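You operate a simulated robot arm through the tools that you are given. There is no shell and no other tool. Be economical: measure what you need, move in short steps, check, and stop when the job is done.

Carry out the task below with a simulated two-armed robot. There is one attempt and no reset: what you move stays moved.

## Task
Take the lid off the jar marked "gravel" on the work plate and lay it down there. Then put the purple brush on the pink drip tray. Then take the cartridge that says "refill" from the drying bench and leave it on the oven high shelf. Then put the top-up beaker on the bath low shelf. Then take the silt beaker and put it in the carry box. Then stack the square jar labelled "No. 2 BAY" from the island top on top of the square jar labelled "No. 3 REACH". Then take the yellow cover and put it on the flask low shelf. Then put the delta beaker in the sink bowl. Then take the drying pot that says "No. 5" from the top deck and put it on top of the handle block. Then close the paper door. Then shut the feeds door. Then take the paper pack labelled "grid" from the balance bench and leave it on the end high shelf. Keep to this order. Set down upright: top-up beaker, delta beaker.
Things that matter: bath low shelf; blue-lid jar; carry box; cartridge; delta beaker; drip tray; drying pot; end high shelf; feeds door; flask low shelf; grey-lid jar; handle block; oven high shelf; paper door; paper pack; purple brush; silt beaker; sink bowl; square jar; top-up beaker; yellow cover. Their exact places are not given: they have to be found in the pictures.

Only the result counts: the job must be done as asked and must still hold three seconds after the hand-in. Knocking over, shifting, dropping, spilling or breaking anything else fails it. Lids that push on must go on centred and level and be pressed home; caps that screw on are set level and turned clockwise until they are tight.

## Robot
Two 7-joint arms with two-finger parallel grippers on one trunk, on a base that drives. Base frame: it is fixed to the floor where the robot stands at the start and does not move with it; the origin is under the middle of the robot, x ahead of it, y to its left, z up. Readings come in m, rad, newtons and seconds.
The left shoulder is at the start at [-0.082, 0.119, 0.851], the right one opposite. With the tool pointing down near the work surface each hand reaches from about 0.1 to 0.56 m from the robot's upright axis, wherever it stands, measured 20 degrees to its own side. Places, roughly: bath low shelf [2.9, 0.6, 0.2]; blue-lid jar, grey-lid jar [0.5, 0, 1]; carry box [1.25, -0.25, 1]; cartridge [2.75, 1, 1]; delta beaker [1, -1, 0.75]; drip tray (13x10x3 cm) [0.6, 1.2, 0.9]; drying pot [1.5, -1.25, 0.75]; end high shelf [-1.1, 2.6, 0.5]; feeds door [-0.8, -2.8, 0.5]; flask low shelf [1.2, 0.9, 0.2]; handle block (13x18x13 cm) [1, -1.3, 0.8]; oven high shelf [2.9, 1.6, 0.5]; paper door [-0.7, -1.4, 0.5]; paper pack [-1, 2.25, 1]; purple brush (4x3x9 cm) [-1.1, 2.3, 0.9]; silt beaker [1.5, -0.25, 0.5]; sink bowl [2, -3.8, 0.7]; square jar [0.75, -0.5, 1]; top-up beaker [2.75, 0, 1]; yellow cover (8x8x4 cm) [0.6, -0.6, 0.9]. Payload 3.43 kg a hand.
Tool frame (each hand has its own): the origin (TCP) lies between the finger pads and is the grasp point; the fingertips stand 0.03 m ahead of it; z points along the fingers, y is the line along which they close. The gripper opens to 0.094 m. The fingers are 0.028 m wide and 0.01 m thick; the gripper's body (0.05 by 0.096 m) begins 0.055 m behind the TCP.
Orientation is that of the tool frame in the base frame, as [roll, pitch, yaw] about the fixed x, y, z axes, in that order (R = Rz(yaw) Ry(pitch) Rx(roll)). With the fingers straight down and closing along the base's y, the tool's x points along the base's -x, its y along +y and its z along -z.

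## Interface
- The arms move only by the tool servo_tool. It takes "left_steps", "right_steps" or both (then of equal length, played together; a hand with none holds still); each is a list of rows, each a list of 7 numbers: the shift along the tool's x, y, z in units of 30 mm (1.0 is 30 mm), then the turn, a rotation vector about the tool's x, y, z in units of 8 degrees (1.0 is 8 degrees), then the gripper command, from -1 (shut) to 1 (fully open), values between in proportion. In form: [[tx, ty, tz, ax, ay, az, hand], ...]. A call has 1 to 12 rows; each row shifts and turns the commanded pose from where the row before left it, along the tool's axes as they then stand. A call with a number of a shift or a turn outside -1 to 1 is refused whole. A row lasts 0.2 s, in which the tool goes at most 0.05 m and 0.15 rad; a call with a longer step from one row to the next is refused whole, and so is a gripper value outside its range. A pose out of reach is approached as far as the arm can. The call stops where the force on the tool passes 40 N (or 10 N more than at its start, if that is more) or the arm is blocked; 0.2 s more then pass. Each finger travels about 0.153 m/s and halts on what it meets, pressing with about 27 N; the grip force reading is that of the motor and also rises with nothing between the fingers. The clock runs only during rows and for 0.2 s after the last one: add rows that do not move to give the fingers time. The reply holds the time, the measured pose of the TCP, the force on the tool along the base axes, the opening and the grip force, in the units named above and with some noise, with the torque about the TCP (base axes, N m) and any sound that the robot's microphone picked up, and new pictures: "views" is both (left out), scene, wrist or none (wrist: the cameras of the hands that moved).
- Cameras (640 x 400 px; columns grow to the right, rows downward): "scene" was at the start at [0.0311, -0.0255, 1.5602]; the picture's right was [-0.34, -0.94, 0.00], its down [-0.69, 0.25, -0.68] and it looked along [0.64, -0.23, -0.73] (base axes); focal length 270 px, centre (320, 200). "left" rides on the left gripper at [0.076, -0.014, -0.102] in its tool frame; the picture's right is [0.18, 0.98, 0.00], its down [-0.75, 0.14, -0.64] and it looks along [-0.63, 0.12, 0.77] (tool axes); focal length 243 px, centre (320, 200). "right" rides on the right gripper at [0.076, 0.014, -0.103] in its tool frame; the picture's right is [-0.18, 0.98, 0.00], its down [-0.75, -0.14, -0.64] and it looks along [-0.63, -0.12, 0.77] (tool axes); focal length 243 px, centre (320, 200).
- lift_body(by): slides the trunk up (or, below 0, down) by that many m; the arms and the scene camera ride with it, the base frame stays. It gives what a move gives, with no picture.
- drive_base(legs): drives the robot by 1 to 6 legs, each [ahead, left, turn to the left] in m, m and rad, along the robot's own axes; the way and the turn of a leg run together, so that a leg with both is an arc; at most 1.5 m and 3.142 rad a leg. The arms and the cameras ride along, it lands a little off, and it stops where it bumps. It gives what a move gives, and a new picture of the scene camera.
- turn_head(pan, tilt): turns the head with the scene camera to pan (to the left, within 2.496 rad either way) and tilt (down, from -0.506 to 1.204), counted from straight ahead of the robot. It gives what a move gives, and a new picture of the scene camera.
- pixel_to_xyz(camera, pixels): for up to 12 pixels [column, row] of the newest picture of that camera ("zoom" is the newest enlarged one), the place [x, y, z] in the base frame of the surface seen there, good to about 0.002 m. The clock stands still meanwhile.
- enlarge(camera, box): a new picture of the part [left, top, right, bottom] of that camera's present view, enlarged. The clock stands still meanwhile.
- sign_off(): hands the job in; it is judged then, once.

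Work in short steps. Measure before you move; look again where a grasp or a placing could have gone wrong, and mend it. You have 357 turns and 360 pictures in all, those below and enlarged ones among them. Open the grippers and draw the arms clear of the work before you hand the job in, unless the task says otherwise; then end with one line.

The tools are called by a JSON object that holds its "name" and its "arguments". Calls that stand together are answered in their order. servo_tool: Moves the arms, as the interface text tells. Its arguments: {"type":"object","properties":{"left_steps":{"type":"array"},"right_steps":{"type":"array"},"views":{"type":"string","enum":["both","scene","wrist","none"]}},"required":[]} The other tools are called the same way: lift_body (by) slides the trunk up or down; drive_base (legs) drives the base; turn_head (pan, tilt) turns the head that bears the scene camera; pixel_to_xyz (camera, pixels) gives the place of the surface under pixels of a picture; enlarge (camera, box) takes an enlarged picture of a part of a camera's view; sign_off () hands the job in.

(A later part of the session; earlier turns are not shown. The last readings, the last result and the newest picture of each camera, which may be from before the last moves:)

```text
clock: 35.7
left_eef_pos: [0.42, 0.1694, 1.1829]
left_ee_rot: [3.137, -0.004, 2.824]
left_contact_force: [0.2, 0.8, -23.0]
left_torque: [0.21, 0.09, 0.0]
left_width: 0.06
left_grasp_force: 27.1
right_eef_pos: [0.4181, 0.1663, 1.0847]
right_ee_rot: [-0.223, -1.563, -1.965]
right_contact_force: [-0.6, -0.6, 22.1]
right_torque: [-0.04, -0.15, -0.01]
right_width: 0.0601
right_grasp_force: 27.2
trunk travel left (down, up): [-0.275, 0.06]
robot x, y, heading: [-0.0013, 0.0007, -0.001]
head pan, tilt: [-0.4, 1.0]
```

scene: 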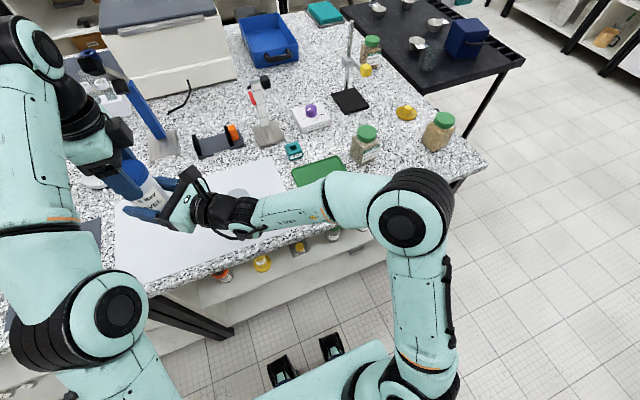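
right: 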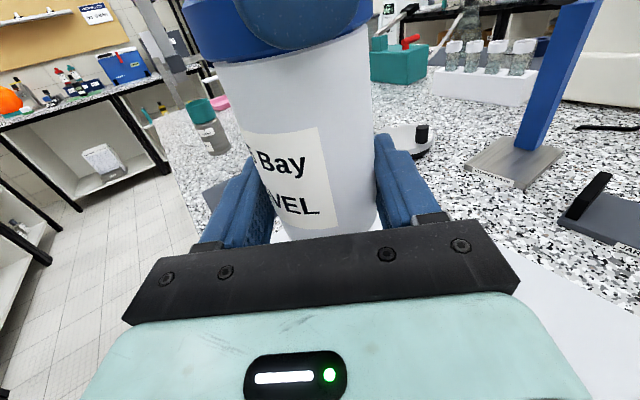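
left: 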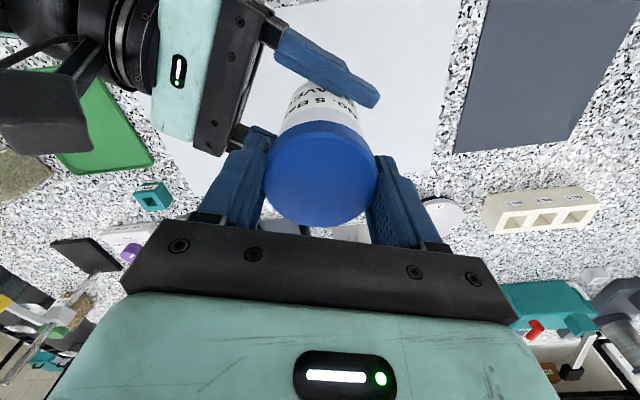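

The jar slid up through the right fingers instead, so the thread is still engaged. I measure lid and body positions before regrasping.

{"name": "pixel_to_xyz", "arguments": {"camera": "right", "pixels": [[225, 45], [225, 70], [310, 75], [285, 205], [330, 45], [290, 235]]}}

{"name": "enlarge", "arguments": {"camera": "right", "box": [160, 0, 480, 200]}}

```text
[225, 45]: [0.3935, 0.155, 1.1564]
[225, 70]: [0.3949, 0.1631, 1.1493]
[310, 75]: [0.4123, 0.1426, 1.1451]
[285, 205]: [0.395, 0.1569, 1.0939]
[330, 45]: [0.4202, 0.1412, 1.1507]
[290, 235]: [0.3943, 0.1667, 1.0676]
```

```text
2.00 times, centred on (320, 100) of right
```

zoom: 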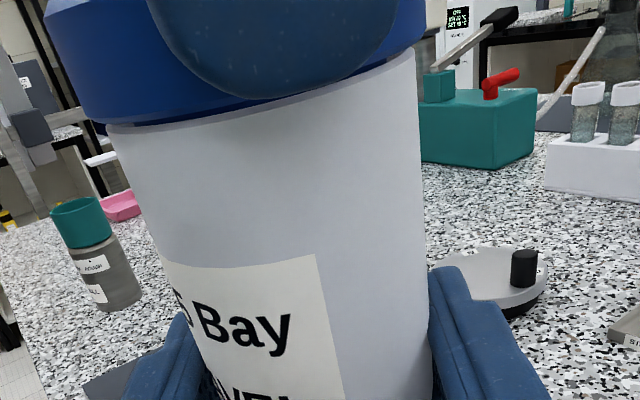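

Lid bottom is at z≈1.153 with the left tips right at its edge. I ease the tension, open the left hand, drop 1 cm, and turn it back clockwise for a fresh twist.

{"name": "servo_tool", "arguments": {"left_steps": [[0, 0, 0.1, 0, 0, 0, -1], [0, 0, 0, 0, 0, 0, 0.2], [0, 0, 0, 0, 0, 0, 1], [0, 0, 0.15, 0, 0, 1, 1], [0, 0, 0, 0, 0, 1, 1], [0, 0, 0, 0, 0, 1, 1], [0, 0, 0, 0, 0, 1, 1], [0, 0, 0, 0, 0, 1, 1], [0, 0, 0, 0, 0, 1, 1], [0, 0, 0, 0, 0, 1, 1], [0, 0, 0, 0, 0, 1, 1], [0, 0, 0, 0, 0, 1, 1]], "views": "none"}}

{"name": "servo_tool", "arguments": {"left_steps": [[0, 0, 0, 0, 0, 1, 1], [0, 0, 0, 0, 0, 1, 1], [0, 0, 0, 0, 0, 1, 1], [0, 0, 0, 0, 0, 1, 1], [0, 0, 0, 0, 0, 1, 1], [0, 0, 0, 0, 0, 1, 1], [0, 0, 0, 0, 0, 1, 1], [0, 0, 0, 0, 0, 1, 1], [0, 0, 0, 0, 0, 0, 1]], "views": "both"}}

```text
clock: 38.3
left_eef_pos: [0.42, 0.1691, 1.1749]
left_ee_rot: [-3.14, -0.004, 1.563]
left_contact_force: [-0.2, -0.6, -0.5]
left_torque: [0.02, -0.03, -0.03]
left_width: 0.0943
left_grasp_force: 0.1
right_eef_pos: [0.4174, 0.1661, 1.0844]
right_ee_rot: [-1.159, -1.567, -1.031]
right_contact_force: [-0.2, 0.3, -0.2]
right_torque: [0.0, 0.0, 0.01]
right_width: 0.0598
right_grasp_force: 26.8
trunk travel left (down, up): [-0.275, 0.06]
robot x, y, heading: [-0.0004, -0.0001, 0.004]
head pan, tilt: [-0.4, 1.0]
```

```text
clock: 40.3
left_eef_pos: [0.42, 0.1698, 1.1758]
left_ee_rot: [-3.135, 0.002, 0.446]
left_contact_force: [-0.8, 0.6, 0.1]
left_torque: [-0.01, -0.01, 0.01]
left_width: 0.0939
left_grasp_force: 0.1
right_eef_pos: [0.4173, 0.1675, 1.084]
right_ee_rot: [-1.16, -1.568, -1.028]
right_contact_force: [0.0, 0.1, -1.9]
right_torque: [-0.01, 0.02, -0.01]
right_width: 0.0598
right_grasp_force: 27.0
trunk travel left (down, up): [-0.275, 0.06]
robot x, y, heading: [0.0016, 0.0016, -0.0]
head pan, tilt: [-0.4, 1.0]
```

scene: 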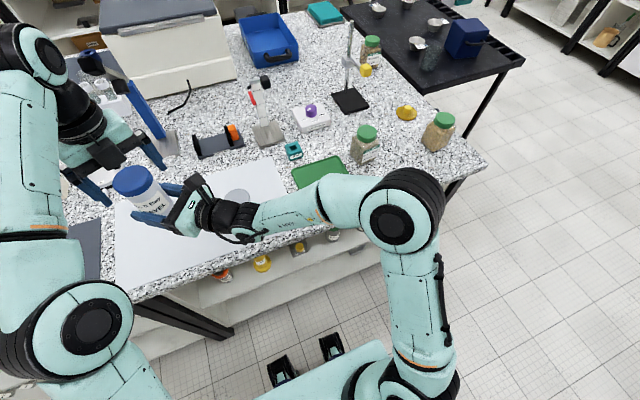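
left: 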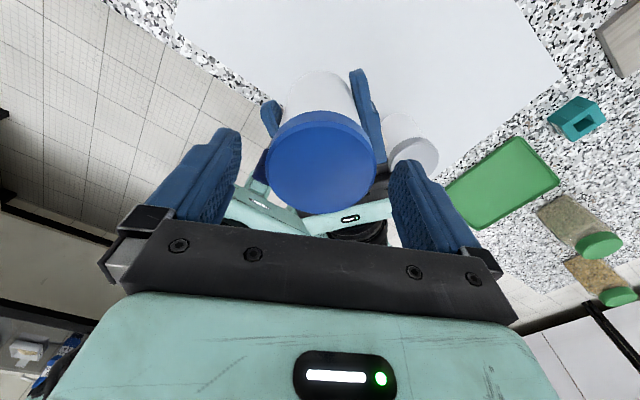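

The full range is available. I grip the lid again and twist counter-clockwise through about 136°.

{"name": "servo_tool", "arguments": {"left_steps": [[0, 0, 0, 0, 0, 0, 0.3], [0, 0, 0, 0, 0, 0, -1], [0, 0, 0, 0, 0, 0, -1], [0, 0, 0, 0, 0, -1, -1], [0, 0, 0, 0, 0, -1, -1], [0, 0, 0, 0, 0, -1, -1], [0, 0, 0, 0, 0, -1, -1], [0, 0, 0, 0, 0, -1, -1], [0, 0, 0, 0, 0, -1, -1], [0, 0, 0, 0, 0, -1, -1], [0, 0, 0, 0, 0, -1, -1], [0, 0, 0, 0, 0, -1, -1]], "views": "none"}}

{"name": "servo_tool", "arguments": {"left_steps": [[0, 0, 0, 0, 0, -1, -1], [0, 0, 0, 0, 0, -1, -1], [0, 0, 0, 0, 0, -1, -1], [0, 0, 0, 0, 0, -1, -1], [0, 0, 0, 0, 0, -1, -1], [0, 0, 0, 0, 0, -1, -1], [0, 0, 0, 0, 0, -1, -1], [0, 0, 0, 0, 0, -1, -1], [0, 0, -0.1, 0, 0, 0, -1], [0, 0, 0, 0, 0, 0, -1]], "views": "wrist"}}

{"name": "enlarge", "arguments": {"camera": "right", "box": [160, 0, 480, 200]}}

```text
clock: 42.9
left_eef_pos: [0.4207, 0.1699, 1.1749]
left_ee_rot: [-3.14, -0.004, 1.708]
left_contact_force: [10.2, -3.0, 4.2]
left_torque: [-0.35, -0.7, -0.07]
left_width: 0.0602
left_grasp_force: 27.0
right_eef_pos: [0.4172, 0.1675, 1.0833]
right_ee_rot: [-1.424, -1.57, -0.762]
right_contact_force: [-10.5, 2.8, -4.4]
right_torque: [0.14, -0.23, 0.03]
right_width: 0.0594
right_grasp_force: 26.7
trunk travel left (down, up): [-0.275, 0.06]
robot x, y, heading: [0.0018, -0.0005, 0.002]
head pan, tilt: [-0.4, 1.0]
```

```text
clock: 45.1
left_eef_pos: [0.419, 0.1693, 1.1788]
left_ee_rot: [3.139, -0.006, 2.823]
left_contact_force: [11.5, 0.8, -2.6]
left_torque: [0.1, -0.6, 0.01]
left_width: 0.0595
left_grasp_force: 26.7
right_eef_pos: [0.4183, 0.1665, 1.0852]
right_ee_rot: [-0.389, -1.566, -1.798]
right_contact_force: [-11.9, -0.2, 1.8]
right_torque: [-0.06, -0.51, 0.03]
right_width: 0.0595
right_grasp_force: 27.2
trunk travel left (down, up): [-0.275, 0.06]
robot x, y, heading: [0.0034, 0.002, 0.001]
head pan, tilt: [-0.4, 1.0]
```

left: 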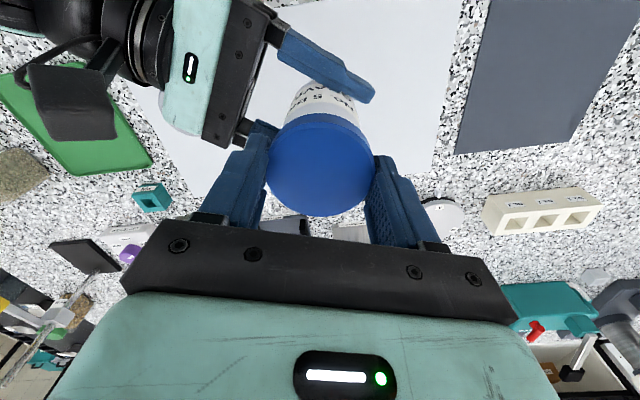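

```text
2.00 times, centred on (320, 100) of right
```

zoom: 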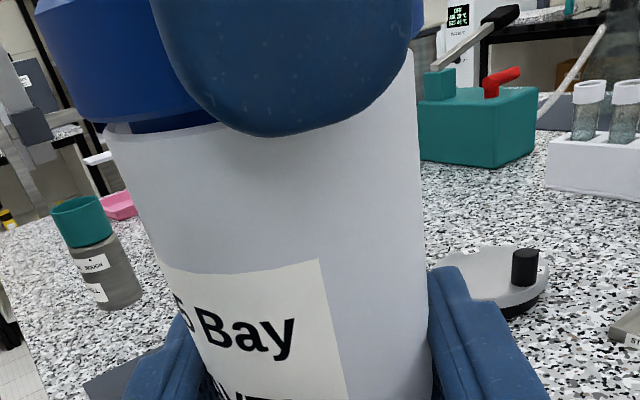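

A gap is now showing under the lid at (160,125) of the zoom. I try the pull again by lowering the right hand.

{"name": "servo_tool", "arguments": {"right_steps": [[-0.2, 0, 0, 0, 0, 0, -1], [-0.2, 0, 0, 0, 0, 0, -1], [-0.2, 0, 0, 0, 0, 0, -1], [0, 0, 0, 0, 0, 0, -1]], "views": "wrist"}}

{"name": "enlarge", "arguments": {"camera": "right", "box": [160, 0, 480, 200]}}

```text
clock: 46.1
left_eef_pos: [0.4188, 0.1699, 1.1788]
left_ee_rot: [3.139, -0.006, 2.822]
left_contact_force: [-2.5, 0.4, -23.7]
left_torque: [0.22, 0.19, 0.07]
left_width: 0.0602
left_grasp_force: 27.2
right_eef_pos: [0.4194, 0.1674, 1.0677]
right_ee_rot: [-0.403, -1.562, -1.789]
right_contact_force: [1.3, -0.5, 21.0]
right_torque: [-0.09, 0.01, -0.05]
right_width: 0.0596
right_grasp_force: 26.8
trunk travel left (down, up): [-0.275, 0.06]
robot x, y, heading: [-0.0012, -0.0014, -0.001]
head pan, tilt: [-0.4, 1.0]
```

right: 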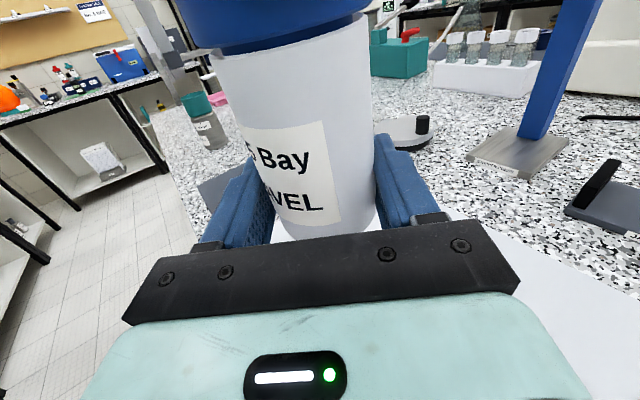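

```text
2.00 times, centred on (320, 100) of right
```

zoom: 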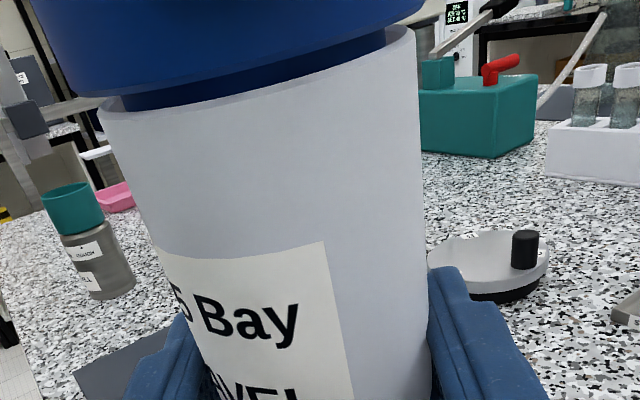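

The lid has a plug that has come up about 5 mm, but both hands are slipping toward the ends. I regrasp with the right hand first, higher on the body, while the left holds the lid.

{"name": "servo_tool", "arguments": {"right_steps": [[0.1, 0, 0, 0, 0, 0, -1], [0, 0, 0, 0, 0, 0, -1], [0, 0, 0, 0, 0, 0, 0.3], [0, 0, 0, 0, 0, 0, 0.6], [0.7, 0, 0, 0, 0, 0, 0.6], [0.5, 0, 0, 0, 0, 0, 0.6], [0, 0, 0, 0, 0, 0, -1], [0, 0, 0, 0, 0, 0, -1], [0, 0, 0, 0, 0, 0, -1]], "views": "none"}}

{"name": "servo_tool", "arguments": {"left_steps": [[0, 0, 0, 0, 0, 0, 0.3], [0, 0, 0, 0, 0, 0, 0.6], [0, 0, 0.4, 0, 0, 0, 0.6], [0, 0, 0, 0, 0, 0, -1], [0, 0, 0, 0, 0, 0, -1], [0, 0, 0, 0, 0, 0, -1]], "views": "wrist"}}

{"name": "enlarge", "arguments": {"camera": "right", "box": [160, 0, 480, 200]}}

```text
clock: 48.1
left_eef_pos: [0.4193, 0.1692, 1.1794]
left_ee_rot: [3.14, -0.004, 2.823]
left_contact_force: [-9.1, 1.1, 0.6]
left_torque: [0.2, 0.48, 0.04]
left_width: 0.06
left_grasp_force: 27.4
right_eef_pos: [0.4186, 0.1669, 1.1047]
right_ee_rot: [-1.638, -1.569, -0.549]
right_contact_force: [8.8, -1.9, -2.3]
right_torque: [-0.06, 0.19, -0.04]
right_width: 0.0591
right_grasp_force: 26.6
trunk travel left (down, up): [-0.275, 0.06]
robot x, y, heading: [-0.0017, -0.001, 0.002]
head pan, tilt: [-0.4, 1.0]
```

```text
clock: 49.5
left_eef_pos: [0.4188, 0.1702, 1.1661]
left_ee_rot: [3.139, -0.005, 2.824]
left_contact_force: [5.0, 2.3, 1.0]
left_torque: [0.2, -0.15, -0.01]
left_width: 0.0597
left_grasp_force: 26.9
right_eef_pos: [0.4167, 0.1675, 1.1042]
right_ee_rot: [-1.274, -1.567, -0.912]
right_contact_force: [-3.7, -1.7, -1.2]
right_torque: [-0.1, -0.11, 0.01]
right_width: 0.0593
right_grasp_force: 27.5
trunk travel left (down, up): [-0.275, 0.06]
robot x, y, heading: [0.0016, -0.0001, -0.007]
head pan, tilt: [-0.4, 1.0]
```

left: 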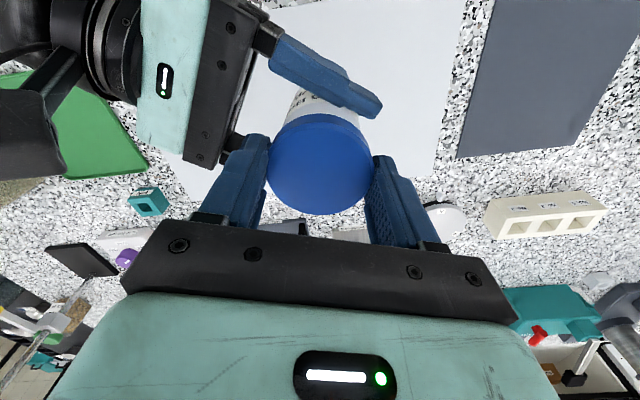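

```text
2.00 times, centred on (320, 100) of right
```

zoom: 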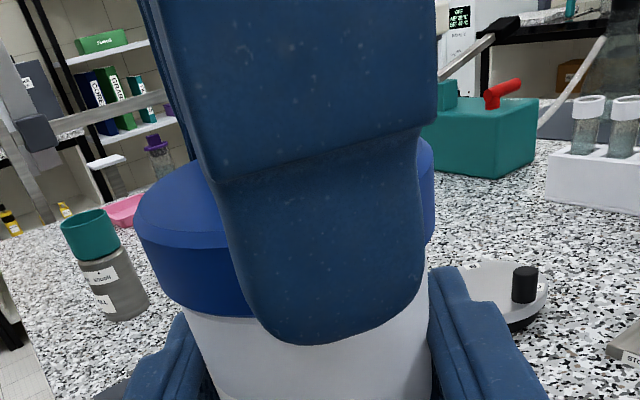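

I check where the lid's bottom edge and the gap stand now.

{"name": "pixel_to_xyz", "arguments": {"camera": "zoom", "pixels": [[190, 180], [200, 240], [210, 305], [220, 325], [230, 370]]}}

```text
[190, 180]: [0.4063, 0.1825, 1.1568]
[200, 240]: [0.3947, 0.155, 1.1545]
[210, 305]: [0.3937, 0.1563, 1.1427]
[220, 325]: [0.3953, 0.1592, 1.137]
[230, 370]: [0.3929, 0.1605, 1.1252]
```

The lid spans z≈1.14–1.157, and the left fingers overlap it fully. I turn the left hand back for another full twist, this time pulling gently while twisting.

{"name": "servo_tool", "arguments": {"left_steps": [[0, 0, 0, 0, 0, 0, 0.8], [0, 0, 0, 0, 0, 0, 0.8], [0, 0, 0, 0, 0, 1, 0.8], [0, 0, 0, 0, 0, 1, 0.8], [0, 0, 0, 0, 0, 1, 0.8], [0, 0, 0, 0, 0, 1, 0.8], [0, 0, 0, 0, 0, 1, 0.8], [0, 0, 0, 0, 0, 1, 0.8], [0, 0, 0, 0, 0, 1, 0.8], [0, 0, 0, 0, 0, 1, 0.8], [0, 0, 0, 0, 0, 1, 0.8], [0, 0, 0, 0, 0, 1, 0.8]], "views": "none"}}

{"name": "servo_tool", "arguments": {"left_steps": [[0, 0, 0, 0, 0, 1, 0.8], [0, 0, 0, 0, 0, 1, 0.8], [0, 0, 0, 0, 0, 1, 0.8], [0, 0, 0, 0, 0, 1, 0.8], [0, 0, 0, 0, 0, 1, 0.8], [0, 0, 0, 0, 0, 1, 0.8], [0, 0, 0, 0, 0, 1, 0.8], [0, 0, 0, 0, 0, 0, -1], [0, 0, 0, 0, 0, 0, -1], [0, 0, 0, 0, 0, 0, -1]], "views": "none"}}

{"name": "servo_tool", "arguments": {"left_steps": [[0, 0, -0.1, 0, 0, -1, -1], [0, 0, -0.05, 0, 0, -1, -1], [0, 0, -0.05, 0, 0, -1, -1], [0, 0, -0.05, 0, 0, -1, -1], [0, 0, -0.05, 0, 0, -1, -1], [0, 0, -0.05, 0, 0, -1, -1], [0, 0, -0.05, 0, 0, -1, -1], [0, 0, -0.05, 0, 0, -1, -1], [0, 0, 0, 0, 0, 0, -1]], "views": "wrist"}}

{"name": "enlarge", "arguments": {"camera": "right", "box": [160, 0, 480, 200]}}

```text
clock: 52.1
left_eef_pos: [0.419, 0.1679, 1.166]
left_ee_rot: [-3.138, -0.004, 1.424]
left_contact_force: [0.2, 0.3, 0.1]
left_torque: [-0.04, -0.02, 0.0]
left_width: 0.0846
left_grasp_force: 0.1
right_eef_pos: [0.4176, 0.1666, 1.1048]
right_ee_rot: [-1.176, -1.567, -1.013]
right_contact_force: [-0.9, 0.7, 0.0]
right_torque: [0.01, 0.01, 0.02]
right_width: 0.0593
right_grasp_force: 26.6
trunk travel left (down, up): [-0.275, 0.06]
robot x, y, heading: [-0.0002, -0.0011, 0.003]
head pan, tilt: [-0.4, 1.0]
```

```text
clock: 54.3
left_eef_pos: [0.4193, 0.168, 1.167]
left_ee_rot: [-3.136, 0.003, 0.449]
left_contact_force: [-0.9, 2.3, -0.8]
left_torque: [0.1, 0.0, -0.01]
left_width: 0.0601
left_grasp_force: 26.9
right_eef_pos: [0.4188, 0.1666, 1.1046]
right_ee_rot: [-1.227, -1.569, -0.962]
right_contact_force: [1.2, -2.2, 0.0]
right_torque: [0.05, 0.02, 0.0]
right_width: 0.0594
right_grasp_force: 27.0
trunk travel left (down, up): [-0.275, 0.06]
robot x, y, heading: [-0.0025, -0.0001, 0.004]
head pan, tilt: [-0.4, 1.0]
```

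```text
clock: 56.3
left_eef_pos: [0.4198, 0.1672, 1.1796]
left_ee_rot: [-3.139, -0.004, 1.569]
left_contact_force: [2.7, 0.4, -23.4]
left_torque: [-0.15, -0.18, 0.03]
left_width: 0.0601
left_grasp_force: 27.0
right_eef_pos: [0.4175, 0.1668, 1.1079]
right_ee_rot: [-0.218, -1.563, -1.969]
right_contact_force: [-2.2, -1.2, 21.5]
right_torque: [0.19, -0.08, -0.03]
right_width: 0.0587
right_grasp_force: 27.2
trunk travel left (down, up): [-0.275, 0.06]
robot x, y, heading: [0.0003, -0.0023, 0.002]
head pan, tilt: [-0.4, 1.0]
```

left: 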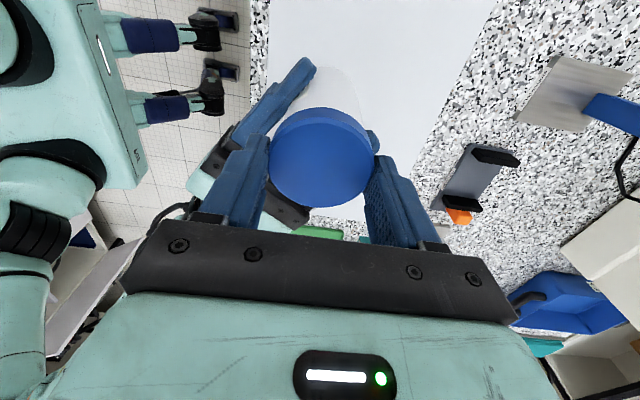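

```text
2.00 times, centred on (320, 100) of right
```

zoom: 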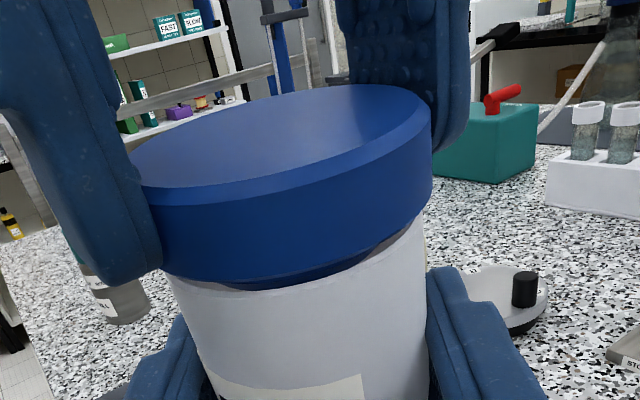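

The lid has cocked partly out (plug visible at (330,275) of the zoom): it is a push-on plug. I keep twisting while pulling with the right hand downward.

{"name": "servo_tool", "arguments": {"left_steps": [[0, 0, 0, 0, 0, -1, -1], [0, 0, 0, 0, 0, -1, -1], [0, 0, 0, 0, 0, -1, -1], [0, 0, 0, 0, 0, -1, -1], [0, 0, 0, 0, 0, -1, -1], [0, 0, 0, 0, 0, -1, -1], [0, 0, 0, 0, 0, -1, -1], [0, 0, 0, 0, 0, -1, -1], [0, 0, 0, 0, 0, 0, -1]], "right_steps": [[-0.06, 0, 0, 0, 0, 0, -1], [-0.06, 0, 0, 0, 0, 0, -1], [-0.06, 0, 0, 0, 0, 0, -1], [-0.06, 0, 0, 0, 0, 0, -1], [-0.06, 0, 0, 0, 0, 0, -1], [-0.06, 0, 0, 0, 0, 0, -1], [-0.06, 0, 0, 0, 0, 0, -1], [-0.06, 0, 0, 0, 0, 0, -1], [0, 0, 0, 0, 0, 0, -1]], "views": "none"}}

{"name": "enlarge", "arguments": {"camera": "right", "box": [160, 0, 480, 200]}}

```text
clock: 58.3
left_eef_pos: [0.4204, 0.1685, 1.1791]
left_ee_rot: [3.139, -0.005, 2.687]
left_contact_force: [0.6, -0.1, -0.6]
left_torque: [0.03, 0.0, -0.02]
left_width: 0.0594
left_grasp_force: 26.9
right_eef_pos: [0.4172, 0.1667, 1.0906]
right_ee_rot: [-1.283, -1.566, -0.904]
right_contact_force: [-0.3, 0.3, -1.5]
right_torque: [-0.03, 0.01, 0.02]
right_width: 0.0587
right_grasp_force: 27.0
trunk travel left (down, up): [-0.275, 0.06]
robot x, y, heading: [-0.0007, 0.0004, -0.004]
head pan, tilt: [-0.4, 1.0]
```

```text
2.00 times, centred on (320, 100) of right
```

zoom: 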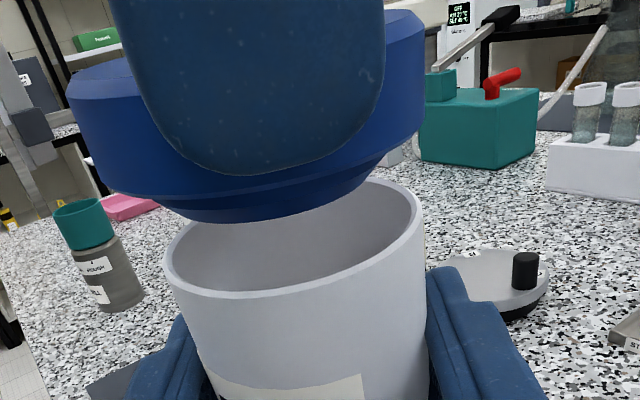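

The lid is off. I measure the plate's left side to pick a free laying spot, and lower the right hand with the open jar away from the lid.

{"name": "servo_tool", "arguments": {"right_steps": [[-0.8, 0, 0, 0, 0, 0, -1], [-0.8, 0, 0, 0, 0, 0, -1], [0, 0, 0, 0, 0, 0, -1]], "views": "scene"}}

{"name": "pixel_to_xyz", "arguments": {"camera": "scene", "pixels": [[117, 215], [117, 250], [122, 290], [180, 270], [260, 240], [295, 240], [150, 250]]}}

```text
clock: 59.1
left_eef_pos: [0.4203, 0.1681, 1.1797]
left_ee_rot: [3.14, -0.007, 2.684]
left_contact_force: [0.0, -0.3, 0.6]
left_torque: [0.02, -0.01, 0.0]
left_width: 0.0593
left_grasp_force: 27.2
right_eef_pos: [0.4188, 0.1671, 1.0417]
right_ee_rot: [-1.175, -1.567, -1.013]
right_contact_force: [-0.2, -0.2, -1.5]
right_torque: [-0.01, -0.01, -0.04]
right_width: 0.0587
right_grasp_force: 27.0
trunk travel left (down, up): [-0.275, 0.06]
robot x, y, heading: [0.003, -0.0001, 0.002]
head pan, tilt: [-0.4, 1.0]
```

scene: 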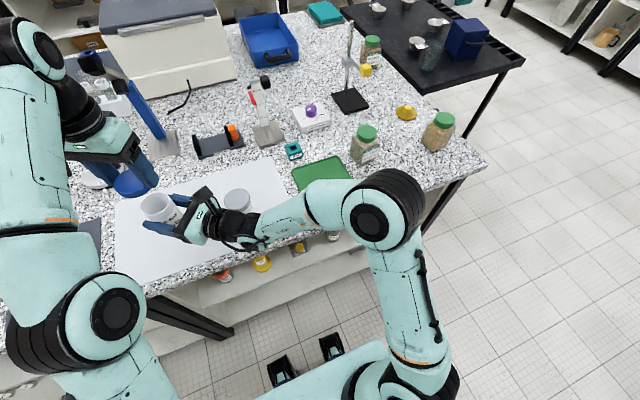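

```text
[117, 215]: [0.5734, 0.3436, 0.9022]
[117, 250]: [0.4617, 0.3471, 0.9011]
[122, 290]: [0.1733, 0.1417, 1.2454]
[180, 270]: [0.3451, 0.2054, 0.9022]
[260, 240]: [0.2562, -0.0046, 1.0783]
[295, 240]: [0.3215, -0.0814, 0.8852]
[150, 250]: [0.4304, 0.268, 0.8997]
```

The plate runs to y≈0.345. I take the lid to about [0.40, 0.295] and go down to z≈0.97.

{"name": "servo_tool", "arguments": {"left_steps": [[0.61, 0.88, 0, 0, 0, 0, -1], [0.61, 0.88, 0, 0, 0, 0, -1], [0.61, 0.88, 0, 0, 0, 0, -1], [0.61, 0.88, 0, 0, 0, 0, -1], [0, 0, 1, 0, 0, 0, -1], [0, 0, 1, 0, 0, 0, -1], [0, 0, 1, 0, 0, 0, -1], [0, 0, 1, 0, 0, 0, -1], [0, 0, 1, 0, 0, 0, -1], [0, 0, 1, 0, 0, 0, -1], [0, 0, 1, 0, 0, 0, -1], [0, 0, 0, 0, 0, 0, -1]], "views": "both"}}

```text
clock: 61.7
left_eef_pos: [0.4, 0.2967, 0.9708]
left_ee_rot: [3.14, -0.005, 2.683]
left_contact_force: [-1.2, -0.5, -0.1]
left_torque: [0.0, 0.0, 0.0]
left_width: 0.0597
left_grasp_force: 26.8
right_eef_pos: [0.4184, 0.1677, 1.0416]
right_ee_rot: [-1.147, -1.568, -1.042]
right_contact_force: [-0.2, 0.1, -1.8]
right_torque: [0.0, 0.01, -0.04]
right_width: 0.0588
right_grasp_force: 26.5
trunk travel left (down, up): [-0.275, 0.06]
robot x, y, heading: [0.0004, 0.0023, -0.002]
head pan, tilt: [-0.4, 1.0]
```

scene: 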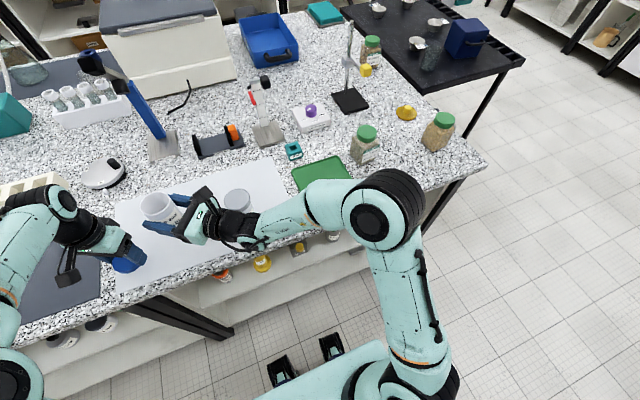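
left: 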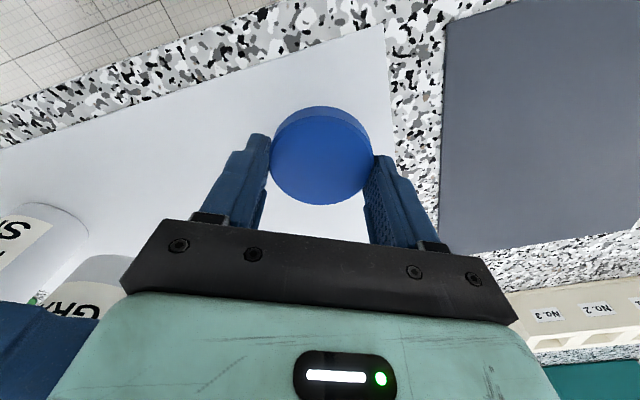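

The lid is over the plate. I lower it 2.4 cm in small steps and read the force.

{"name": "servo_tool", "arguments": {"left_steps": [[0, 0, 0.2, 0, 0, 0, -1], [0, 0, 0.2, 0, 0, 0, -1], [0, 0, 0.2, 0, 0, 0, -1], [0, 0, 0.2, 0, 0, 0, -1], [0, 0, 0, 0, 0, 0, -1]], "views": "none"}}

```text
clock: 62.9
left_eef_pos: [0.4007, 0.2969, 0.9456]
left_ee_rot: [3.138, -0.005, 2.685]
left_contact_force: [0.0, -0.1, -0.8]
left_torque: [0.01, 0.02, 0.01]
left_width: 0.0596
left_grasp_force: 27.0
right_eef_pos: [0.4179, 0.1667, 1.0427]
right_ee_rot: [-1.162, -1.567, -1.023]
right_contact_force: [-0.3, 0.9, -0.8]
right_torque: [-0.02, 0.02, 0.02]
right_width: 0.0585
right_grasp_force: 26.7
trunk travel left (down, up): [-0.275, 0.06]
robot x, y, heading: [-0.0002, 0.0007, -0.002]
head pan, tilt: [-0.4, 1.0]
```

No contact yet; I go on in 3 mm steps.

{"name": "servo_tool", "arguments": {"left_steps": [[0, 0, 0.1, 0, 0, 0, -1], [0, 0, 0.1, 0, 0, 0, -1], [0, 0, 0.1, 0, 0, 0, -1], [0, 0, 0, 0, 0, 0, -1]], "views": "wrist"}}

```text
clock: 63.9
left_eef_pos: [0.4017, 0.2973, 0.9382]
left_ee_rot: [3.137, -0.002, 2.684]
left_contact_force: [3.3, 3.7, 22.0]
left_torque: [0.06, -0.2, 0.03]
left_width: 0.0601
left_grasp_force: 26.6
right_eef_pos: [0.4179, 0.168, 1.0427]
right_ee_rot: [-0.912, -1.569, -1.275]
right_contact_force: [0.1, 0.9, -0.8]
right_torque: [-0.05, 0.02, 0.01]
right_width: 0.0586
right_grasp_force: 26.7
trunk travel left (down, up): [-0.275, 0.06]
robot x, y, heading: [0.0047, 0.0002, 0.002]
head pan, tilt: [-0.4, 1.0]
```

left: 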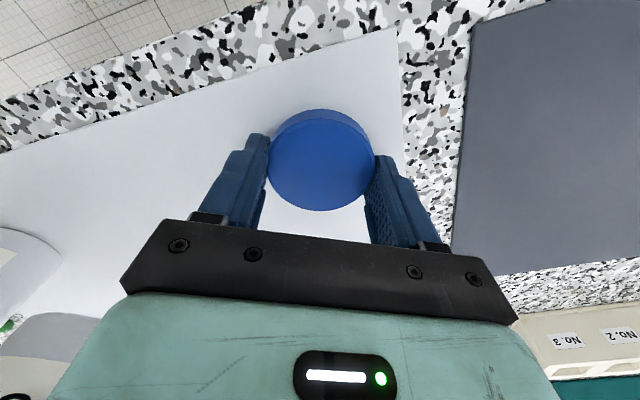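

It is down on the plate. I open, rise, and look at the result.

{"name": "servo_tool", "arguments": {"left_steps": [[0, 0, -0.05, 0, 0, 0, 0.3], [0, 0, 0, 0, 0, 0, 1], [0, 0, -0.5, 0, 0, 0, 1], [0, 0, -1, 0, 0, 0, 1], [0, 0, -1, 0, 0, 0, 1], [0, 0, -1, 0, 0, 0, 1], [0, 0, -1, 0, 0, 0, 1], [0, 0, -1, 0, 0, 0, 1], [0, 0, -1, 0, 0, 0, 1], [0, 0, 0, 0, 0, 0, 1]], "views": "both"}}

```text
clock: 66.1
left_eef_pos: [0.4021, 0.2956, 1.1333]
left_ee_rot: [3.139, -0.003, 2.684]
left_contact_force: [-0.5, -0.1, 0.1]
left_torque: [0.01, 0.0, 0.01]
left_width: 0.0942
left_grasp_force: 0.2
right_eef_pos: [0.4183, 0.167, 1.0425]
right_ee_rot: [-1.16, -1.568, -1.029]
right_contact_force: [0.1, 1.0, -1.2]
right_torque: [0.01, 0.02, 0.02]
right_width: 0.0586
right_grasp_force: 26.8
trunk travel left (down, up): [-0.275, 0.06]
robot x, y, heading: [0.0019, -0.0019, 0.001]
head pan, tilt: [-0.4, 1.0]
```

scene: 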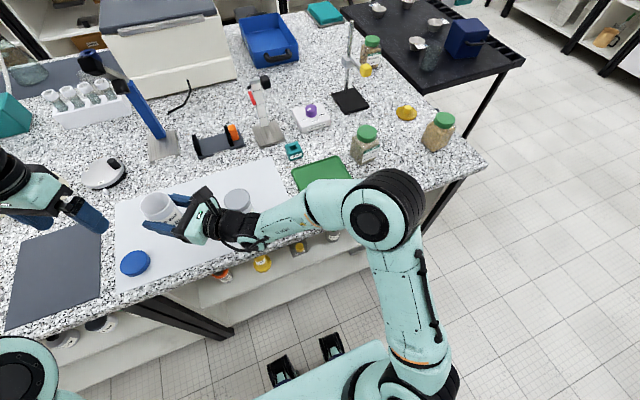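
left: 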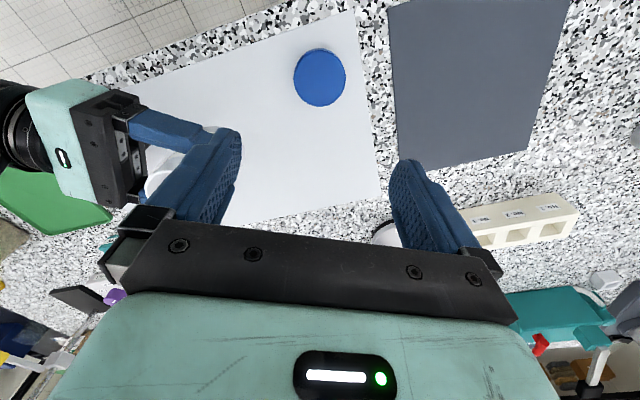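

The lid lies on the plate at (135,262). Now I measure the jar held by the right hand around (160,207).

{"name": "enlarge", "arguments": {"camera": "scene", "box": [120, 170, 220, 233]}}

{"name": "pixel_to_xyz", "arguments": {"camera": "zoom", "pixels": [[127, 225], [360, 225], [215, 140], [230, 310], [300, 330]]}}

```text
6.35 times, centred on (170, 202) of scene
```

zoom: 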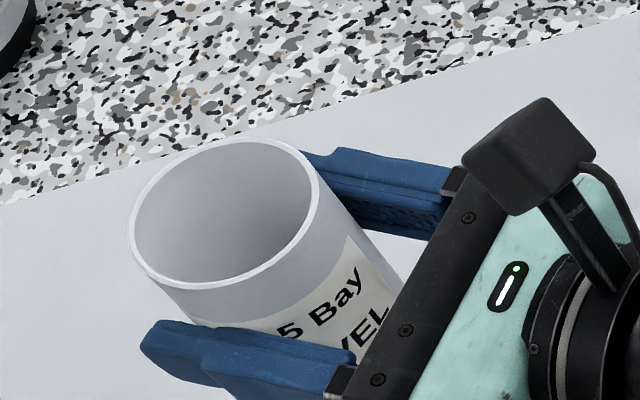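

```text
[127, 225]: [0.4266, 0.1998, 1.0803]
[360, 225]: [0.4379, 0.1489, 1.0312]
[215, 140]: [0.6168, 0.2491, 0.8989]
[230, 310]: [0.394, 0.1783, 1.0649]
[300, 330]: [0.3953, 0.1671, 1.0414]
```

Next, points on the rim itself.

{"name": "pixel_to_xyz", "arguments": {"camera": "zoom", "pixels": [[133, 230], [318, 200], [240, 142], [205, 289], [180, 165], [290, 265], [215, 330]]}}

```text
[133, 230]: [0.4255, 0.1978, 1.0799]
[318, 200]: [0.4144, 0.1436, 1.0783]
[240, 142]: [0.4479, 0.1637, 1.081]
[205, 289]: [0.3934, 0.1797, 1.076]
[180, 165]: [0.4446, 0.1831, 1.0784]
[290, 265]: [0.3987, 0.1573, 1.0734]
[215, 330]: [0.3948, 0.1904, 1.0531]
```

The rim centre is [0.420, 0.171, 1.078]. I turn the left hand to close along x and bring it above the rim.

{"name": "servo_tool", "arguments": {"left_steps": [[0, 0, 0, 0, 0, 1, 1], [0, 0, 0, 0, 0, 1, 1], [0, 0, 0, 0, 0, 1, 1], [0, 0, 0, 0, 0, 1, 1], [0, 0, 0, 0, 0, 1, 1], [0, 0, 0, 0, 0, 1, 1], [0, 0, 0, 0, 0, 1, 1], [-0.83, 0.12, 0, 0, 0, 1, 1], [-0.83, 0.12, 0, 0, 0, 0, 1], [-0.83, 0.12, 0, 0, 0, 0, 1], [-0.83, 0.12, 0, 0, 0, 0, 1], [-0.83, 0.12, 0, 0, 0, 0, 1]], "views": "none"}}

{"name": "servo_tool", "arguments": {"left_steps": [[0, 0, 0, 0, 0, 0, 1]], "views": "wrist"}}

```text
clock: 68.7
left_eef_pos: [0.4213, 0.1704, 1.1337]
left_ee_rot: [-3.138, -0.002, 1.568]
left_contact_force: [-0.6, 1.2, -0.6]
left_torque: [0.04, -0.01, -0.04]
left_width: 0.0938
left_grasp_force: 0.0
right_eef_pos: [0.419, 0.1669, 1.042]
right_ee_rot: [-1.16, -1.567, -1.03]
right_contact_force: [0.3, -0.4, -2.0]
right_torque: [-0.01, 0.0, -0.01]
right_width: 0.0585
right_grasp_force: 26.9
trunk travel left (down, up): [-0.275, 0.06]
robot x, y, heading: [0.0033, 0.0014, 0.003]
head pan, tilt: [-0.4, 1.0]
```

```text
clock: 69.1
left_eef_pos: [0.4221, 0.1717, 1.1329]
left_ee_rot: [-3.138, -0.004, 1.568]
left_contact_force: [1.1, -0.2, -1.1]
left_torque: [0.0, -0.02, -0.01]
left_width: 0.094
left_grasp_force: 0.0
right_eef_pos: [0.4184, 0.1669, 1.0417]
right_ee_rot: [-1.171, -1.568, -1.016]
right_contact_force: [-0.7, 0.0, -0.9]
right_torque: [0.01, -0.03, -0.01]
right_width: 0.0586
right_grasp_force: 27.0
trunk travel left (down, up): [-0.275, 0.06]
robot x, y, heading: [0.0013, 0.0046, 0.001]
head pan, tilt: [-0.4, 1.0]
```

left: 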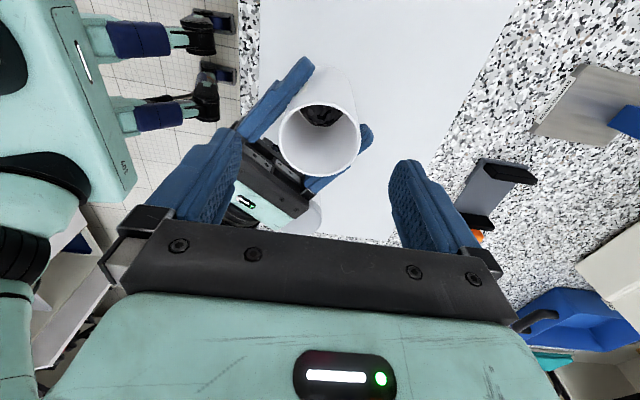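

The jar is centred, with a little gravel inside. I lower to the rim and close, then open the right hand.

{"name": "servo_tool", "arguments": {"left_steps": [[0, 0, 0.7, 0, 0, 0, 1], [0, 0, 0.7, 0, 0, 0, 1], [0, 0, 0, 0, 0, 0, 0.3], [0, 0, 0, 0, 0, 0, -1], [0, 0, 0, 0, 0, 0, -1], [0, 0, 0, 0, 0, 0, -1]], "views": "wrist"}}

```text
clock: 70.5
left_eef_pos: [0.4221, 0.1722, 1.0929]
left_ee_rot: [-3.139, -0.004, 1.567]
left_contact_force: [6.0, 1.5, -0.6]
left_torque: [0.05, -0.67, 0.35]
left_width: 0.0566
left_grasp_force: 27.1
right_eef_pos: [0.4189, 0.1664, 1.042]
right_ee_rot: [-1.153, -1.567, -1.034]
right_contact_force: [-7.0, -0.8, 0.3]
right_torque: [0.06, 0.36, -0.32]
right_width: 0.0586
right_grasp_force: 27.1
trunk travel left (down, up): [-0.275, 0.06]
robot x, y, heading: [0.0032, -0.0021, -0.002]
head pan, tilt: [-0.4, 1.0]
```

left: 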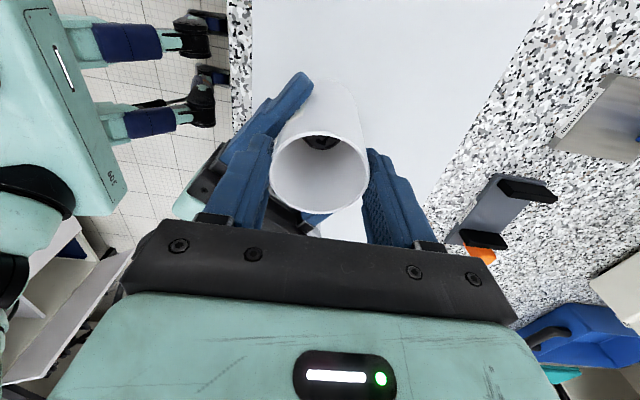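

Both hold. I open the right hand and draw it straight back.

{"name": "servo_tool", "arguments": {"right_steps": [[0, 0, 0, 0, 0, 0, 0.0], [0, 0, 0, 0, 0, 0, 1], [0, 0, 0, 0, 0, 0, 1], [0, 0, -0.6, 0, 0, 0, 1], [0, 0, -1, 0, 0, 0, 1], [0, 0, -1, 0, 0, 0, 1], [0, 0, -1, 0, 0, 0, 1], [0.3, 0.5, -1, 0, 0, 0, 1], [0.5, 0.8, -0.8, 0, 0, 0, 1], [0.5, 0.8, -0.8, 0, 0, 0, 1]], "views": "scene"}}

```text
clock: 72.7
left_eef_pos: [0.4209, 0.1711, 1.093]
left_ee_rot: [-3.138, -0.004, 1.567]
left_contact_force: [0.3, -0.1, 0.1]
left_torque: [-0.03, -0.01, 0.03]
left_width: 0.0565
left_grasp_force: 27.2
right_eef_pos: [0.3628, -0.0217, 1.0797]
right_ee_rot: [-1.28, -1.568, -0.907]
right_contact_force: [-0.1, 0.2, 0.0]
right_torque: [0.0, 0.0, 0.01]
right_width: 0.0941
right_grasp_force: 0.0
trunk travel left (down, up): [-0.275, 0.06]
robot x, y, heading: [-0.0045, 0.0014, -0.001]
head pan, tilt: [-0.4, 1.0]
```

scene: 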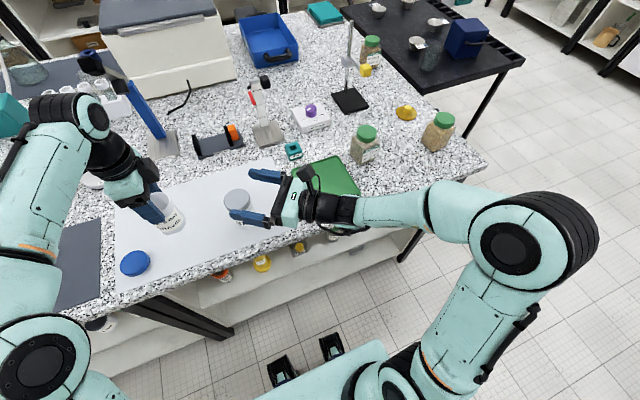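

The left hand holds the jar alone. I return it to its place and lower it to just above the plate.

{"name": "servo_tool", "arguments": {"left_steps": [[0.53, 0.63, 0, 0, 0, 0, -1], [0.53, 0.63, 0, 0, 0, 0, -1], [0.53, 0.63, 0, 0, 0, 0, -1], [0, 0, 0.8, 0, 0, 0, -1], [0, 0, 0.8, 0, 0, 0, -1], [0, 0, 0.7, 0, 0, 0, -1], [0, 0, 0, 0, 0, 0, -1]], "views": "scene"}}

```text
clock: 74.3
left_eef_pos: [0.4776, 0.2199, 1.0242]
left_ee_rot: [-3.138, -0.002, 1.567]
left_contact_force: [-0.8, -0.5, -1.3]
left_torque: [-0.01, 0.03, 0.01]
left_width: 0.0565
left_grasp_force: 26.9
right_eef_pos: [0.3628, -0.0209, 1.0805]
right_ee_rot: [-1.124, -1.568, -1.062]
right_contact_force: [0.4, 0.3, -0.3]
right_torque: [0.01, 0.05, -0.01]
right_width: 0.0944
right_grasp_force: 0.0
trunk travel left (down, up): [-0.275, 0.06]
robot x, y, heading: [-0.0022, 0.0005, -0.003]
head pan, tilt: [-0.4, 1.0]
```

scene: 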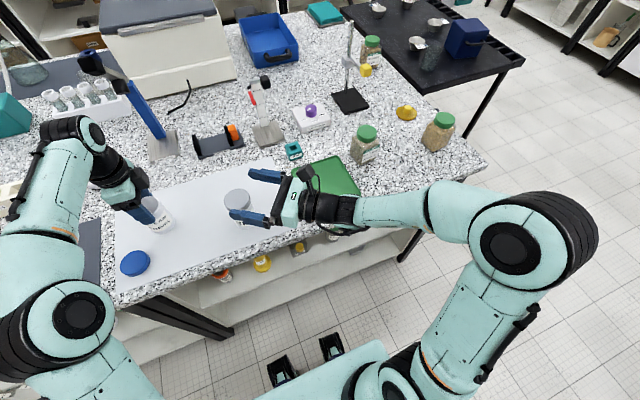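

I lower in small steps until it touches.

{"name": "servo_tool", "arguments": {"left_steps": [[0, 0, 0.15, 0, 0, 0, -1], [0, 0, 0.15, 0, 0, 0, -1], [0, 0, 0.1, 0, 0, 0, -1], [0, 0, 0.1, 0, 0, 0, -1], [0, 0, 0.1, 0, 0, 0, -1], [0, 0, 0, 0, 0, 0, -1]], "views": "none"}}

```text
clock: 75.7
left_eef_pos: [0.4782, 0.2201, 1.0057]
left_ee_rot: [-3.141, -0.005, 1.568]
left_contact_force: [0.3, 1.1, 3.1]
left_torque: [-0.07, 0.05, 0.0]
left_width: 0.0562
left_grasp_force: 27.0
right_eef_pos: [0.3623, -0.0214, 1.0797]
right_ee_rot: [-1.044, -1.568, -1.144]
right_contact_force: [-0.6, 0.0, 0.4]
right_torque: [-0.01, -0.03, -0.03]
right_width: 0.094
right_grasp_force: 0.1
trunk travel left (down, up): [-0.275, 0.06]
robot x, y, heading: [-0.0024, -0.0004, -0.001]
head pan, tilt: [-0.4, 1.0]
```

It rests on the plate with 3 N. I release, rise, and lift the right hand up as well.

{"name": "servo_tool", "arguments": {"left_steps": [[0, 0, 0, 0, 0, 0, 0.0], [0, 0, 0, 0, 0, 0, 1], [0, 0, 0, 0, 0, 0, 1], [0, 0, -1, 0, 0, 0, 1], [0, 0, -1, 0, 0, 0, 1], [0, 0, -1, 0, 0, 0, 1], [0, 0, -1, 0, 0, -1, 1], [0, 0, -1, 0, 0, -1, 1], [0, 0, 0, 0, 0, -1, 1], [0, 0, 0, 0, 0, -1, 1], [0, 0, 0, 0, 0, -1, 1], [0, 0, 0, 0, 0, -1, 1]], "right_steps": [[1, 0.5, -0.5, 0, 0, 0, 1], [1, 0.5, -0.5, 0, 0, 0, 1], [1, 0.5, -0.5, 0, 0, 0, 1], [1, 0.5, -0.5, 0, 0, 0, 1], [1, 0.5, -0.5, 0, 0, 0, 1], [0, 0.7, -0.5, 0, -1, 0, 1], [0, 0.7, 0, 0, -1, 0, 1], [0, 0.7, 0, 0, -1, 0, 1], [0, 0.7, 0, 0, -1, 0, 1], [0, 0, 0, 0, -1, 0, 1], [0, 0, 0, 0, -1, 0, 1], [0, 0, 0, 0, -1, 0, 1]], "views": "scene"}}

```text
clock: 78.3
left_eef_pos: [0.4449, 0.2135, 1.1351]
left_ee_rot: [-3.135, -0.001, 2.264]
left_contact_force: [0.0, 0.6, -0.4]
left_torque: [-0.01, 0.02, 0.0]
left_width: 0.094
left_grasp_force: 0.0
left hand out of reach, approached as far as the arm can: row 7, 8
right_eef_pos: [0.4399, -0.1868, 1.2306]
right_ee_rot: [-3.138, -0.592, 0.952]
right_contact_force: [-0.2, 0.5, -0.4]
right_torque: [0.0, -0.02, 0.0]
right_width: 0.094
right_grasp_force: 0.1
trunk travel left (down, up): [-0.275, 0.06]
robot x, y, heading: [-0.0022, 0.0017, 0.002]
head pan, tilt: [-0.4, 1.0]
```

scene: 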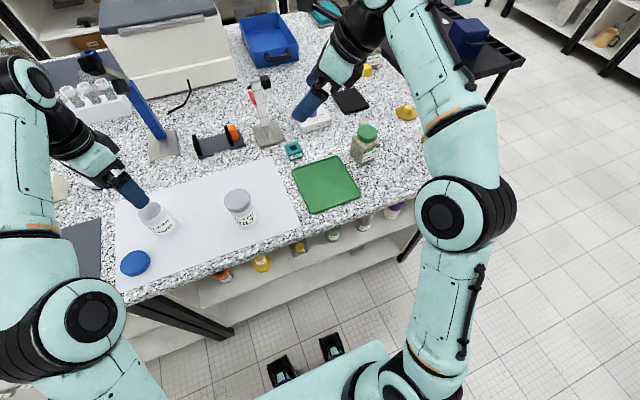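

The jar stands in its old place, and the first item is done. I turn both hands back to the standard pose (down, camera toward the robot).

{"name": "servo_tool", "arguments": {"left_steps": [[0.5, 0, 0, 0, 0, -1, 1], [0.5, 0, 0, 0, 0, -1, 1], [0.5, 0, 0, 0, 0, -1, 1], [0.5, 0, -0.5, 0, 0, -1, 1], [0.5, 0, -0.5, 0, 0, -1, 1], [0.5, 0, -0.5, 0, 0, -1, 1], [0.5, 0, -0.5, 0, 0, -0.3, 1], [0.5, 0, 0, 0, 0, 0, 1], [0.5, 0, 0, 0, 0, 0, 1], [0, 0, 0, 0, 0, 0, 1], [0, 0, 0, 0, 0, 0, 1], [0, 0, 0, 0, 0, 0, 1]], "right_steps": [[0, 0, 0, 0, -1, 0, 1], [0, 0, 0, 0, -1, 0, 1], [0, 0, 0, 0, -1, 0, 1], [0, 0, 0, 0, -1, 0, 1], [0, 0, 0, 0, -0.24, 0, 1], [0, 0, 0, 0, 0, -1, 1], [0, 0, 0, 0, 0, -1, 1], [0, 0, 0, 0, 0, -1, 1], [0, 0, 0, 0, 0, -1, 1], [0, 0, 0, 0, 0, -1, 1], [0, 0, 0, 0, 0, -1, 1], [0, 0, 0, 0, 0, -1, 1]], "views": "none"}}

{"name": "servo_tool", "arguments": {"right_steps": [[0, 0, 0, 0, 0, -1, 1], [0, 0, 0, 0, 0, -1, 1], [0, 0, 0, 0, 0, -1, 1], [0, 0, 0, 0, 0, -1, 1], [0, 0, 0, 0, 0, -1, 1], [0, 0, 0, 0, 0, -1, 1], [0, 0, 0, 0, 0, -1, 1], [0, 0, 0, 0, 0, -1, 1], [0, 0, 0, 0, 0, -0.65, 1], [1, 0, 0, 0, 0, 0, 1], [1, 0, 0, 0, 0, 0, 1], [1, 0, 0, 0, 0, 0, 1]], "views": "none"}}

{"name": "turn_head", "arguments": {"pan": 1.9, "tilt": 0.4}}

```text
clock: 80.9
left_eef_pos: [0.324, 0.255, 1.1968]
left_ee_rot: [-3.14, -0.006, 3.141]
left_contact_force: [-0.1, 0.2, 0.3]
left_torque: [0.02, -0.01, -0.02]
left_width: 0.0941
left_grasp_force: 0.0
right_eef_pos: [0.43, -0.1802, 1.2115]
right_ee_rot: [2.945, -0.133, 1.945]
right_contact_force: [-0.3, 0.2, 1.1]
right_torque: [-0.01, -0.02, 0.01]
right_width: 0.0939
right_grasp_force: 0.2
right hand out of reach, approached as far as the arm can: row 2, 3, 4
trunk travel left (down, up): [-0.275, 0.06]
robot x, y, heading: [-0.0026, 0.0016, -0.0]
head pan, tilt: [-0.4, 1.0]
```

```text
clock: 83.5
left_eef_pos: [0.323, 0.2557, 1.1967]
left_ee_rot: [-3.139, -0.004, -3.141]
left_contact_force: [1.3, 0.9, 0.0]
left_torque: [0.0, 0.01, 0.01]
left_width: 0.094
left_grasp_force: 0.0
right_eef_pos: [0.342, -0.178, 1.1983]
right_ee_rot: [2.945, 0.136, 3.122]
right_contact_force: [-0.4, -0.1, -0.3]
right_torque: [0.01, 0.02, 0.03]
right_width: 0.0939
right_grasp_force: 0.0
trunk travel left (down, up): [-0.275, 0.06]
robot x, y, heading: [-0.0048, 0.002, -0.001]
head pan, tilt: [-0.4, 1.0]
```

```text
clock: 85.6
left_eef_pos: [0.3238, 0.2566, 1.1956]
left_ee_rot: [-3.14, -0.007, -3.141]
left_contact_force: [0.2, 0.4, 0.5]
left_torque: [-0.04, 0.0, -0.01]
left_width: 0.0942
left_grasp_force: 0.1
right_eef_pos: [0.3415, -0.178, 1.1999]
right_ee_rot: [2.945, 0.135, 3.123]
right_contact_force: [-0.6, -0.5, -0.5]
right_torque: [0.01, -0.01, -0.01]
right_width: 0.094
right_grasp_force: 0.0
trunk travel left (down, up): [-0.275, 0.06]
robot x, y, heading: [-0.0018, 0.0035, -0.001]
head pan, tilt: [1.901, 0.4]
```

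scene: 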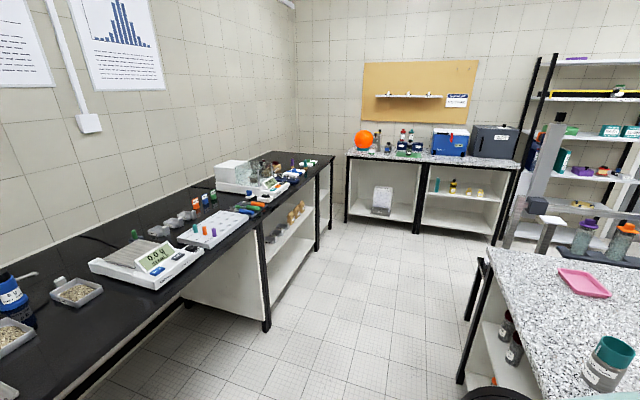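

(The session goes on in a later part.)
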